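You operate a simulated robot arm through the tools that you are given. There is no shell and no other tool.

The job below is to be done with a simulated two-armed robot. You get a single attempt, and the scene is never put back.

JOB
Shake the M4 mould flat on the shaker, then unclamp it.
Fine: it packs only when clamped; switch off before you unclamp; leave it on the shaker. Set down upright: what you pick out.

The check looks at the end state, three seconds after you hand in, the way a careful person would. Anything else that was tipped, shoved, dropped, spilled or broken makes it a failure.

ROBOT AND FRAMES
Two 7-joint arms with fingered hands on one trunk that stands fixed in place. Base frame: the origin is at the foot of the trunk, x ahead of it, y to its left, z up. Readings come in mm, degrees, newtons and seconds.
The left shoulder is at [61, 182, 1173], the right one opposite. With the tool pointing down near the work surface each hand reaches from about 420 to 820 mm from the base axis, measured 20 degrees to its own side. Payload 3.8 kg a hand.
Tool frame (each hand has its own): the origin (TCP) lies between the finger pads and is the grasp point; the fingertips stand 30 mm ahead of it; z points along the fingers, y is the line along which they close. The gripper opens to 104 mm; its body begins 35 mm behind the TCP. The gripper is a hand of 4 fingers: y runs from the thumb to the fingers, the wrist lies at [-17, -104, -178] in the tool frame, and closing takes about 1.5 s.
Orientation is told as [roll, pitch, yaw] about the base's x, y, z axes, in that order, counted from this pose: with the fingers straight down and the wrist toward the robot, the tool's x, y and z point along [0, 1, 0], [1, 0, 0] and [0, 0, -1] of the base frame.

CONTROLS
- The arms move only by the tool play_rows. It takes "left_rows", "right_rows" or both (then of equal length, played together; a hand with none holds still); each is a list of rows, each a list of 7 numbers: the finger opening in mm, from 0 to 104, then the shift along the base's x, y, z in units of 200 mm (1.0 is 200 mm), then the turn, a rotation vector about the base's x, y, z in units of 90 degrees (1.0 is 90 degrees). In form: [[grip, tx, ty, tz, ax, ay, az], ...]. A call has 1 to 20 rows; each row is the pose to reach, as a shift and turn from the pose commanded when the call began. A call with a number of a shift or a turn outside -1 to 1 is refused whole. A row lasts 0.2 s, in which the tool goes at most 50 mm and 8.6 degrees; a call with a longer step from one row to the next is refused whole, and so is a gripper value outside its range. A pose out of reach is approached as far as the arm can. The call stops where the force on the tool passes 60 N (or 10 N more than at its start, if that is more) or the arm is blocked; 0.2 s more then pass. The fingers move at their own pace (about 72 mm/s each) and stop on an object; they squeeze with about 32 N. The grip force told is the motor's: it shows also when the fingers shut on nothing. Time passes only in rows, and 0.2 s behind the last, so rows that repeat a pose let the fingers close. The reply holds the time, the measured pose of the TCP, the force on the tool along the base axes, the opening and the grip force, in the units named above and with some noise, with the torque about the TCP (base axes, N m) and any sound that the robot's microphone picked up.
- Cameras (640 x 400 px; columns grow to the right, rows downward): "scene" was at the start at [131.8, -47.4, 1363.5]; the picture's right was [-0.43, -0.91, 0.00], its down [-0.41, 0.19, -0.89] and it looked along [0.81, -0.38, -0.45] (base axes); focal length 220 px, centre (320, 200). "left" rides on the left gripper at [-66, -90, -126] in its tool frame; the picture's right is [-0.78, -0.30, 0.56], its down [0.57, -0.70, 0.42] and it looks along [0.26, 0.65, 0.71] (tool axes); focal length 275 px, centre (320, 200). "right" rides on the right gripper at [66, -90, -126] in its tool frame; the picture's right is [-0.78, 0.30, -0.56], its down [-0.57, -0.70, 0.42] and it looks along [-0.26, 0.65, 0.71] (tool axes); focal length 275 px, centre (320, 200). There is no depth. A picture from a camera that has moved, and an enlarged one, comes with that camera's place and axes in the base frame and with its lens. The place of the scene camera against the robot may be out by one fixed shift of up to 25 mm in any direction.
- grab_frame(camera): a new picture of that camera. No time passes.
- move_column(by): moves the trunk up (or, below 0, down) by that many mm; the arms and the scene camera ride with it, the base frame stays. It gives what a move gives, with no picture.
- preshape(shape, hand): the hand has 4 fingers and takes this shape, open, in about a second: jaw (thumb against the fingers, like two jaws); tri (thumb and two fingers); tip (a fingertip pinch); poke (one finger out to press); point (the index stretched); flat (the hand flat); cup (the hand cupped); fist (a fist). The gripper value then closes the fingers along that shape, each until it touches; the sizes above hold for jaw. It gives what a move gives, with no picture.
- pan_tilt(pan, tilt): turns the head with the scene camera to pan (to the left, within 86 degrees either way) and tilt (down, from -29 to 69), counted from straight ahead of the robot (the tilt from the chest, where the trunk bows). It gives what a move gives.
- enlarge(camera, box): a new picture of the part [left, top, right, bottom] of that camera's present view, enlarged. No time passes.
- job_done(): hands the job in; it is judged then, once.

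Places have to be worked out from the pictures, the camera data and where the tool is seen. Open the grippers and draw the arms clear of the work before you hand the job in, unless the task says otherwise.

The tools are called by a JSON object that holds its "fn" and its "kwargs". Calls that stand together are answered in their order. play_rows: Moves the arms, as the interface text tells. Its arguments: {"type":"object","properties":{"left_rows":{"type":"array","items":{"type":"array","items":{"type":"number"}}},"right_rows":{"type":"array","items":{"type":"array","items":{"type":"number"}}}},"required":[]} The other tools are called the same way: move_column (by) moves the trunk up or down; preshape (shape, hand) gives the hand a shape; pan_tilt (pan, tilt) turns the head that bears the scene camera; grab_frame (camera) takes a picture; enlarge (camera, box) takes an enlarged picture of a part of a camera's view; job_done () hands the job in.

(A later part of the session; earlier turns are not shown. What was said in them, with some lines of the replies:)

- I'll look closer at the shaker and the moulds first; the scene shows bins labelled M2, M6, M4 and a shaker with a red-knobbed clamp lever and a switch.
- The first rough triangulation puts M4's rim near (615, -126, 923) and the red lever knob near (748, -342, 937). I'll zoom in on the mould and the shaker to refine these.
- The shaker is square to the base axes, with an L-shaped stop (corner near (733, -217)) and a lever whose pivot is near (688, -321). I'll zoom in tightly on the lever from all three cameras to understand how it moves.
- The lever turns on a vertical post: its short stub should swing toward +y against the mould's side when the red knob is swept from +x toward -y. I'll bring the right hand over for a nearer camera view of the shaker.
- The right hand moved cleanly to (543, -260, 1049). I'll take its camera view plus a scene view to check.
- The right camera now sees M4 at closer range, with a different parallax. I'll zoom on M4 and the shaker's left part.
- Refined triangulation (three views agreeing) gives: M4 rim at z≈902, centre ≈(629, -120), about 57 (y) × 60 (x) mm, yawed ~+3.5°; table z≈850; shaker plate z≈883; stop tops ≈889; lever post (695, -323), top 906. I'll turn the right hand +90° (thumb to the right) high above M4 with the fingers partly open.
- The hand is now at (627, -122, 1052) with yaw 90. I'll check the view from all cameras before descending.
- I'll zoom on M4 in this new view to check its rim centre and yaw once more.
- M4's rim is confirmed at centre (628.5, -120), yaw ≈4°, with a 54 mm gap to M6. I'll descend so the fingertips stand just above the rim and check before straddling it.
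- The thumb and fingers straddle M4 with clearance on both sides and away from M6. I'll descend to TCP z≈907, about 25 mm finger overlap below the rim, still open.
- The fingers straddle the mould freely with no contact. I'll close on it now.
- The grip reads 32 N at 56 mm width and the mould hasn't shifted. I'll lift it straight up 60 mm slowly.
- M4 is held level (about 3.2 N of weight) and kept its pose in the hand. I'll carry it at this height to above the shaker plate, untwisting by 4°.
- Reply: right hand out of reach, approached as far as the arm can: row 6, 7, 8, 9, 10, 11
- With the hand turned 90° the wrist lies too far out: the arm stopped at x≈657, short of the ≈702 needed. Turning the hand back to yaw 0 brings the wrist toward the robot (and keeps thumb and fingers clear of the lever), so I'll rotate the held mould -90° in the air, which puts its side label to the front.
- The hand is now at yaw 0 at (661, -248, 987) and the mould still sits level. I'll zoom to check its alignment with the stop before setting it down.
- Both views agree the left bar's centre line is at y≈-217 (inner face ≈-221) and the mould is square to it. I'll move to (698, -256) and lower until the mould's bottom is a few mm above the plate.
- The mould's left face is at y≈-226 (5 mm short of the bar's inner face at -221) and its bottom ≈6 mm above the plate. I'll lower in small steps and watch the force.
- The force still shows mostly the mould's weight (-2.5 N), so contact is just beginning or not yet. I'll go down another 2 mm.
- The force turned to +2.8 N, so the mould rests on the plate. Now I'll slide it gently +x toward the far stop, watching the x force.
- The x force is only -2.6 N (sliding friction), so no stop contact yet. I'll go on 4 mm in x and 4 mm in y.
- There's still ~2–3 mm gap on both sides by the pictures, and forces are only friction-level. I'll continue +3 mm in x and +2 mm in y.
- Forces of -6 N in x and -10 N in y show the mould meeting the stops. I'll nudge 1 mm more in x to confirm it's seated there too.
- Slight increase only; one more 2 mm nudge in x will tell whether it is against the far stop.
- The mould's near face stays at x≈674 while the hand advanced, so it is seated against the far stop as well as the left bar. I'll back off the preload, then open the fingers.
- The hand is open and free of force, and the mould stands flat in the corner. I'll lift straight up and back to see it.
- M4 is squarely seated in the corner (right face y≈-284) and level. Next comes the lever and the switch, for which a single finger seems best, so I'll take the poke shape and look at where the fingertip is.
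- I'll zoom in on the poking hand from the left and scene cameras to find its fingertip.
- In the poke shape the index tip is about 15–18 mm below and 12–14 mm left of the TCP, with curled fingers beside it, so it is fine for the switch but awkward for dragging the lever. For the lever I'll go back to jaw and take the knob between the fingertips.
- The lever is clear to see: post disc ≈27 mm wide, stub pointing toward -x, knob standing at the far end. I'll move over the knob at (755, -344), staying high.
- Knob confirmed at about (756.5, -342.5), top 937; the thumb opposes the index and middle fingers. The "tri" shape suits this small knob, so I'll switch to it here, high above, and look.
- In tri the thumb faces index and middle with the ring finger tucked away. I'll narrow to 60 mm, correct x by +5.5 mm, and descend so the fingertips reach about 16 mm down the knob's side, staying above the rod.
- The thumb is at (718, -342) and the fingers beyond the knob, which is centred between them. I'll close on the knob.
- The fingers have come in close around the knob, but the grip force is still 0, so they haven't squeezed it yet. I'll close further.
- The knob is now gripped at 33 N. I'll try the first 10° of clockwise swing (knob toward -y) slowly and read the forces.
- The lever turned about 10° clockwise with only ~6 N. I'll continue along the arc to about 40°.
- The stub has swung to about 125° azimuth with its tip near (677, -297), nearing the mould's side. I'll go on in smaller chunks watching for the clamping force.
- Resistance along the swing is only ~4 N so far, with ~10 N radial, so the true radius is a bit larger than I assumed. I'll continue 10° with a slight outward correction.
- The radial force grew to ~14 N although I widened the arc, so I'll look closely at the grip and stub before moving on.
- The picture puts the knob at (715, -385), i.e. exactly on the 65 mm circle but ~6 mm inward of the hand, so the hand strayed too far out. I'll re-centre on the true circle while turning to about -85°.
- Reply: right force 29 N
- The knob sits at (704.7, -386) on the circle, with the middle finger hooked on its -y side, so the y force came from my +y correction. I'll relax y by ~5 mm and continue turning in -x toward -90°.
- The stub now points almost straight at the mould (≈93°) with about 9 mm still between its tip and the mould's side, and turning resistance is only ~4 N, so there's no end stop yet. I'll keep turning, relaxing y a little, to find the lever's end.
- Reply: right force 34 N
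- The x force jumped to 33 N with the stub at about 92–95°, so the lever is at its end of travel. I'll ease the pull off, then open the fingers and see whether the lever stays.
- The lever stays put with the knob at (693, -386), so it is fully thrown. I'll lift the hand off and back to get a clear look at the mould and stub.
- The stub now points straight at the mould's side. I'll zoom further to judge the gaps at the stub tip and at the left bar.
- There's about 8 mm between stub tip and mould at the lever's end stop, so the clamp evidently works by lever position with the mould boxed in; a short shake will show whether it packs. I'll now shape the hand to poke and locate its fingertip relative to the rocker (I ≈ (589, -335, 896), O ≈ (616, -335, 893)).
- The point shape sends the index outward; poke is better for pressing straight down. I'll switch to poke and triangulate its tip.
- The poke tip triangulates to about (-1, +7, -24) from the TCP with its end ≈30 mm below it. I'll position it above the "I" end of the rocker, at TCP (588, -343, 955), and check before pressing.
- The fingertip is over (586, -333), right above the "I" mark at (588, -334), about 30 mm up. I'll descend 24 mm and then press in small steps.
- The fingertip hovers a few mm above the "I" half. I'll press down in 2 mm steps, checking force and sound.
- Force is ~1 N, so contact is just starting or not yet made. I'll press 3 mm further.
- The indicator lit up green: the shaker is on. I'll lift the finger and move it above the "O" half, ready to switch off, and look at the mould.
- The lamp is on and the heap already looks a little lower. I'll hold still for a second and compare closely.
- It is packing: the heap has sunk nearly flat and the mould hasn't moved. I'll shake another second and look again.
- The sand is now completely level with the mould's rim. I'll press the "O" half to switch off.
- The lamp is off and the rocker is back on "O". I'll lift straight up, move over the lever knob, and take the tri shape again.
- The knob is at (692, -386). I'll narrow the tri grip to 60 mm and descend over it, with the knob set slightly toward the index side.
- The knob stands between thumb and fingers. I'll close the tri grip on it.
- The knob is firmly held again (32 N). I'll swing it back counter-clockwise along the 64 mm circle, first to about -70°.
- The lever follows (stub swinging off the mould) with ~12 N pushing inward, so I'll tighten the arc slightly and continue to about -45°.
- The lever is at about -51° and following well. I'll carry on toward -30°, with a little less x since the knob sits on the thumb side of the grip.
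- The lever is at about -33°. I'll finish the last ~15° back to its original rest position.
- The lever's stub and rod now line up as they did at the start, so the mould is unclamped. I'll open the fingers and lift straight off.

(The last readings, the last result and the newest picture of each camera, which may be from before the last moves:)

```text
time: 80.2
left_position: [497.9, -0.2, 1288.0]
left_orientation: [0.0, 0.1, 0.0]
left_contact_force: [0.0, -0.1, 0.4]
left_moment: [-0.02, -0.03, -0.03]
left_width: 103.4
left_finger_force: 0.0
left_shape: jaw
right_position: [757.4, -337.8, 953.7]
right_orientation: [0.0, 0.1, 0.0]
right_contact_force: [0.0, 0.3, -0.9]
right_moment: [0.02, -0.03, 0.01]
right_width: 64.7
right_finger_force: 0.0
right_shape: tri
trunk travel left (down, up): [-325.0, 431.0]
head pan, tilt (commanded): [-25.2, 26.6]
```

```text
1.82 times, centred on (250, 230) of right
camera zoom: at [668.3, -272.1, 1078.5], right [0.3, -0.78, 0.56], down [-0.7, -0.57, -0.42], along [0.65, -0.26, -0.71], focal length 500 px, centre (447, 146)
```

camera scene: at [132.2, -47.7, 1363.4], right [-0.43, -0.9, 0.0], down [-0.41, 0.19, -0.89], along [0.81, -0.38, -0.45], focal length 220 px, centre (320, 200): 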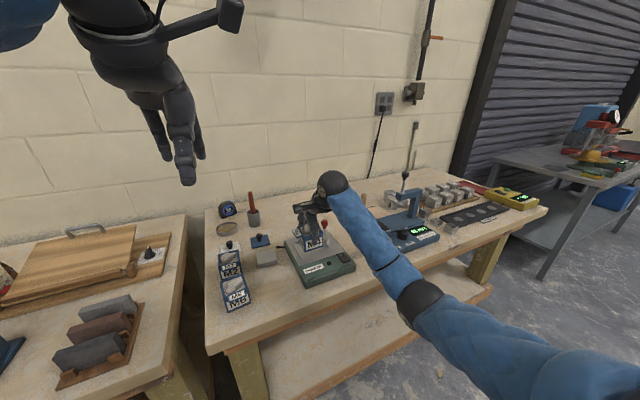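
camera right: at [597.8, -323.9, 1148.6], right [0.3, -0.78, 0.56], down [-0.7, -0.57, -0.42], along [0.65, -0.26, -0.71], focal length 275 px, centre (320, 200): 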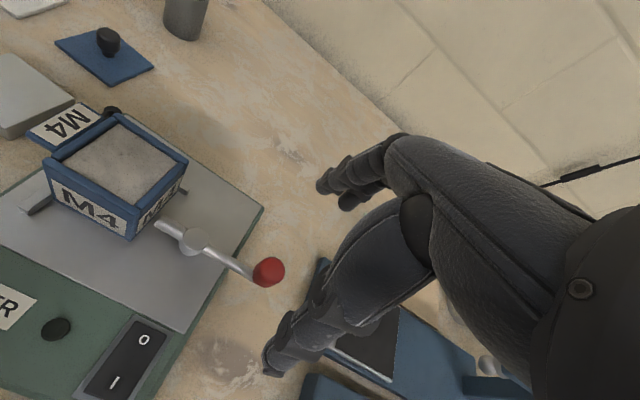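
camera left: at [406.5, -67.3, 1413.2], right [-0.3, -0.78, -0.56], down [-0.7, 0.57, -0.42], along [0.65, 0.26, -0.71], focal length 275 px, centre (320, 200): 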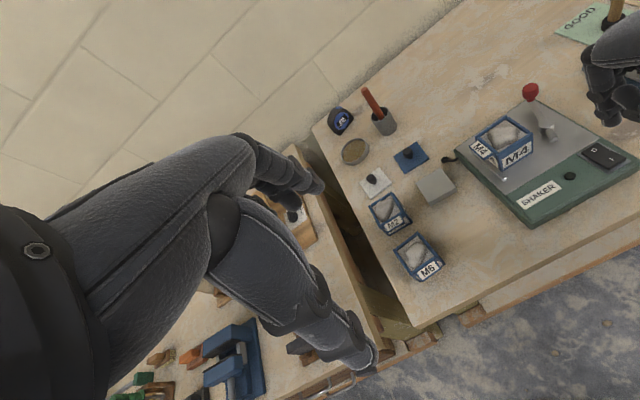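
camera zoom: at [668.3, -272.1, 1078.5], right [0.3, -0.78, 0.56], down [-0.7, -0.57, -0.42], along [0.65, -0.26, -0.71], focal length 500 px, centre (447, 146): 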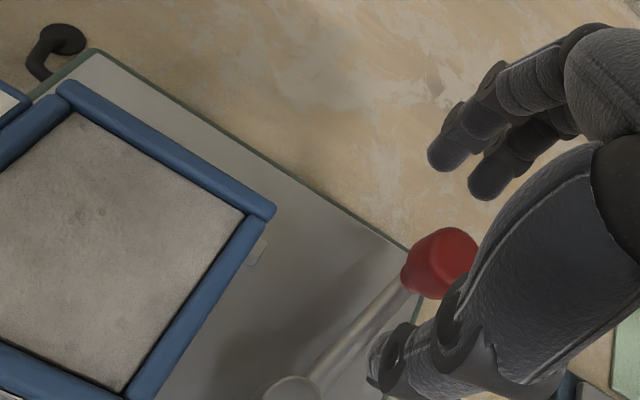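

The knob is free. I'll lift straight up and withdraw the hand back and to the right, clear of the work.

{"fn": "play_rows", "kwargs": {"right_rows": [[65, 0, 0, 0.05, 0, 0, 0], [65, 0, 0, 0.15, 0, 0, 0], [65, 0, 0, 0.3, 0, 0, 0], [65, 0, 0, 0.45, 0, 0, 0], [65, -0.05, -0.02, 0.6, 0, 0, 0], [65, -0.2, -0.05, 0.7, 0, 0, 0], [65, -0.4, -0.1, 0.78, 0, 0, 0], [65, -0.6, -0.15, 0.85, 0, 0, 0], [65, -0.8, -0.2, 0.92, 0, 0, 0], [65, -0.98, -0.25, 0.98, 0, 0, 0], [65, -0.98, -0.25, 0.98, 0, 0, 0]]}}

{"fn": "grab_frame", "kwargs": {"camera": "scene"}}

{"fn": "enlarge", "kwargs": {"camera": "left", "box": [440, 60, 640, 220]}}

{"fn": "grab_frame", "kwargs": {"camera": "right"}}

```text
time: 82.6
left_position: [497.4, 0.0, 1286.0]
left_orientation: [-0.1, 0.0, -0.1]
left_contact_force: [0.9, 0.8, 0.0]
left_moment: [-0.02, 0.01, 0.01]
left_width: 103.7
left_finger_force: 0.1
left_shape: jaw
right_position: [558.2, -382.4, 1146.8]
right_orientation: [0.1, 0.1, 0.1]
right_contact_force: [0.2, 0.0, 0.4]
right_moment: [-0.01, 0.01, 0.0]
right_width: 64.5
right_finger_force: 0.1
right_shape: tri
trunk travel left (down, up): [-325.0, 431.0]
head pan, tilt (commanded): [-25.2, 26.6]
```

```text
taken
camera scene: at [132.8, -46.9, 1363.3], right [-0.43, -0.91, 0.0], down [-0.41, 0.19, -0.89], along [0.81, -0.38, -0.45], focal length 220 px, centre (320, 200)
```

scene: 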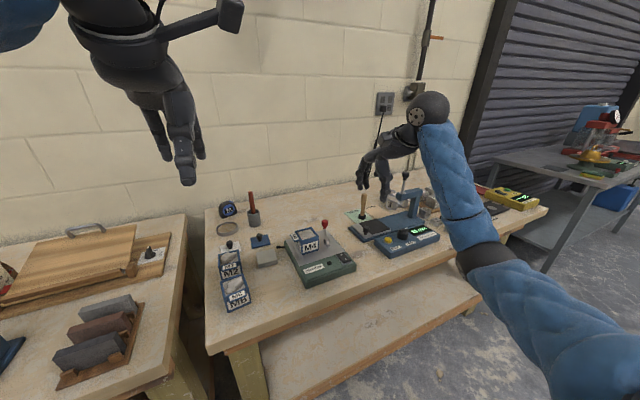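

```text
2.50 times, centred on (540, 140) of left
camera zoom: at [407.5, -66.7, 1412.9], right [-0.3, -0.78, -0.56], down [-0.7, 0.57, -0.42], along [0.65, 0.26, -0.71], focal length 688 px, centre (-230, 350)
```

zoom: 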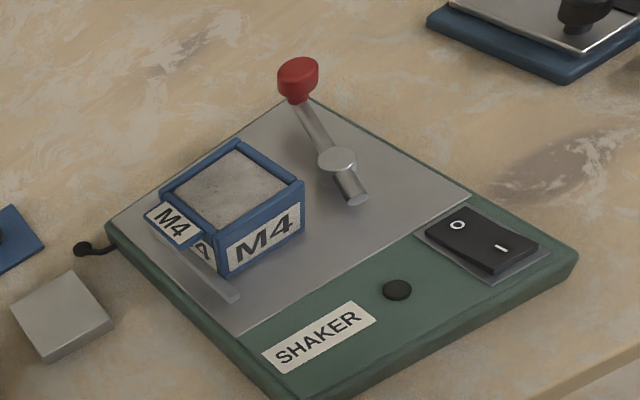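

```text
taken
camera right: at [469.8, -317.6, 1272.7], right [0.3, -0.78, 0.56], down [-0.7, -0.57, -0.42], along [0.65, -0.26, -0.72], focal length 275 px, centre (320, 200)
```

right: 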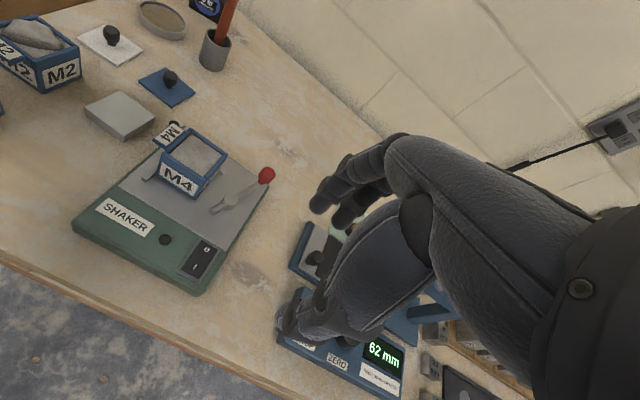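

The lever is back at its starting angle, the lamp is off, the rocker is on "O" and M4 stands flat-topped in the corner. I'll open the hand fully and draw it back to its starting place.

{"fn": "play_rows", "kwargs": {"right_rows": [[80, -0.1, -0.03, 0.07, 0, 0, 0], [95, -0.22, -0.06, 0.14, 0, 0, 0], [104, -0.34, -0.1, 0.21, 0, 0, 0], [104, -0.46, -0.13, 0.28, 0, 0, 0], [104, -0.58, -0.16, 0.36, 0, 0, 0], [104, -0.66, -0.18, 0.42, 0, 0, 0], [104, -0.66, -0.18, 0.42, 0, 0, 0]]}}

{"fn": "preshape", "kwargs": {"shape": "jaw", "hand": "right"}}

{"fn": "enlarge", "kwargs": {"camera": "scene", "box": [190, 170, 390, 320]}}

{"fn": "enlarge", "kwargs": {"camera": "right", "box": [0, 0, 300, 230]}}

{"fn": "enlarge", "kwargs": {"camera": "left", "box": [320, 70, 640, 290]}}

```text
time: 84.2
left_position: [498.1, -0.9, 1287.6]
left_orientation: [0.1, 0.0, 0.1]
left_contact_force: [-0.1, 0.0, -0.5]
left_moment: [0.02, -0.01, -0.05]
left_width: 103.4
left_finger_force: 0.1
left_shape: jaw
right_position: [429.7, -420.7, 1236.2]
right_orientation: [0.1, 0.1, 0.0]
right_contact_force: [0.5, 0.8, -0.3]
right_moment: [-0.02, 0.03, -0.02]
right_width: 103.7
right_finger_force: 0.1
right_shape: tri
trunk travel left (down, up): [-325.0, 431.0]
head pan, tilt (commanded): [-25.2, 26.6]
```

```text
time: 85.1
left_position: [497.7, -1.2, 1287.6]
left_orientation: [0.0, 0.0, 0.1]
left_contact_force: [-0.6, 0.0, -0.3]
left_moment: [0.06, 0.02, 0.0]
left_width: 103.4
left_finger_force: 0.1
left_shape: jaw
right_position: [430.1, -420.3, 1234.4]
right_orientation: [0.1, -0.1, 0.1]
right_contact_force: [-0.1, -1.0, -0.6]
right_moment: [-0.01, -0.02, 0.01]
right_width: 103.9
right_finger_force: 0.1
right_shape: jaw
trunk travel left (down, up): [-325.0, 431.0]
head pan, tilt (commanded): [-25.2, 26.6]
```

```text
2.67 times, centred on (290, 245) of scene
camera zoom: at [131.8, -47.4, 1363.5], right [-0.43, -0.91, 0.0], down [-0.41, 0.19, -0.89], along [0.81, -0.38, -0.45], focal length 587 px, centre (400, 80)
```

zoom: 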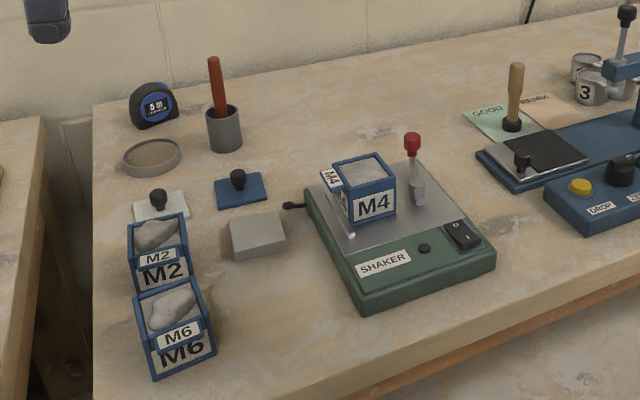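

```text
1.74 times, centred on (150, 115) of right
camera zoom: at [340.0, -355.5, 1360.5], right [0.3, -0.78, 0.56], down [-0.7, -0.57, -0.42], along [0.65, -0.26, -0.71], focal length 479 px, centre (616, 348)
```

zoom: 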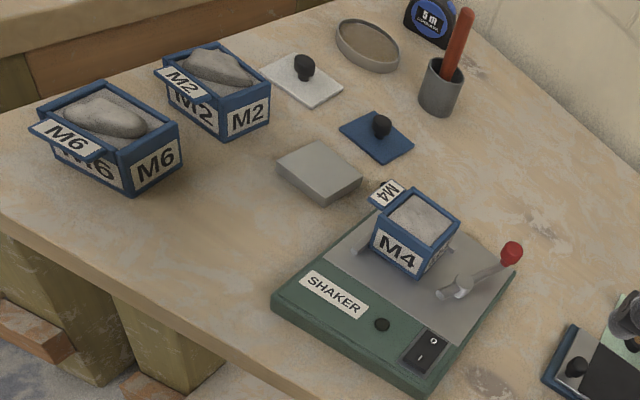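

```text
1.82 times, centred on (480, 180) of left
camera zoom: at [406.4, -67.4, 1413.2], right [-0.3, -0.78, -0.56], down [-0.7, 0.57, -0.42], along [0.65, 0.26, -0.71], focal length 500 px, centre (29, 236)
```

zoom: 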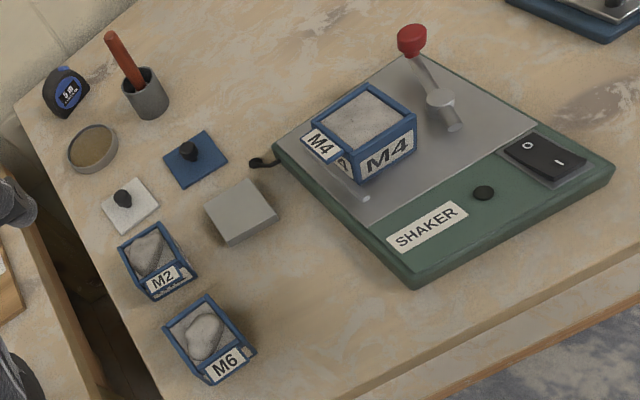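

All views agree. M4 is on the shaker, upright, its sand level with the rim. The shaker is off, the lever is unclamped, every other object is where it was, and both arms are clear with open hands. I'm handing the job in.

{"fn": "job_done", "kwargs": {}}

```text
The job is handed in.
```

I've handed the job in: the M4 mould was shaken flat and unclamped, and it stands upright on the shaker.

- **Sand:** the heap packed down until it was level with the mould's rim, about 3 seconds after I switched the shaker on.
- **Order:** I clamped first, then switched on. I switched off and saw the green lamp go out before I unclamped.
- **Clamp:** the lever is back at its starting angle. When it was fully turned, its stub still stood about 8 mm short of the mould's side. The sand packed all the same, so the clamp counted as closed.
- **Mould position:** it sits against both bars of the corner stop. It is turned 90° from how it stood on the table, because the arm could not reach the spot in the original orientation. The flag label now faces left and a side label faces the front.
- **Everything else:** M2, M6 and the other items on the table look unmoved in the last pictures. Both hands are open and clear of the work.
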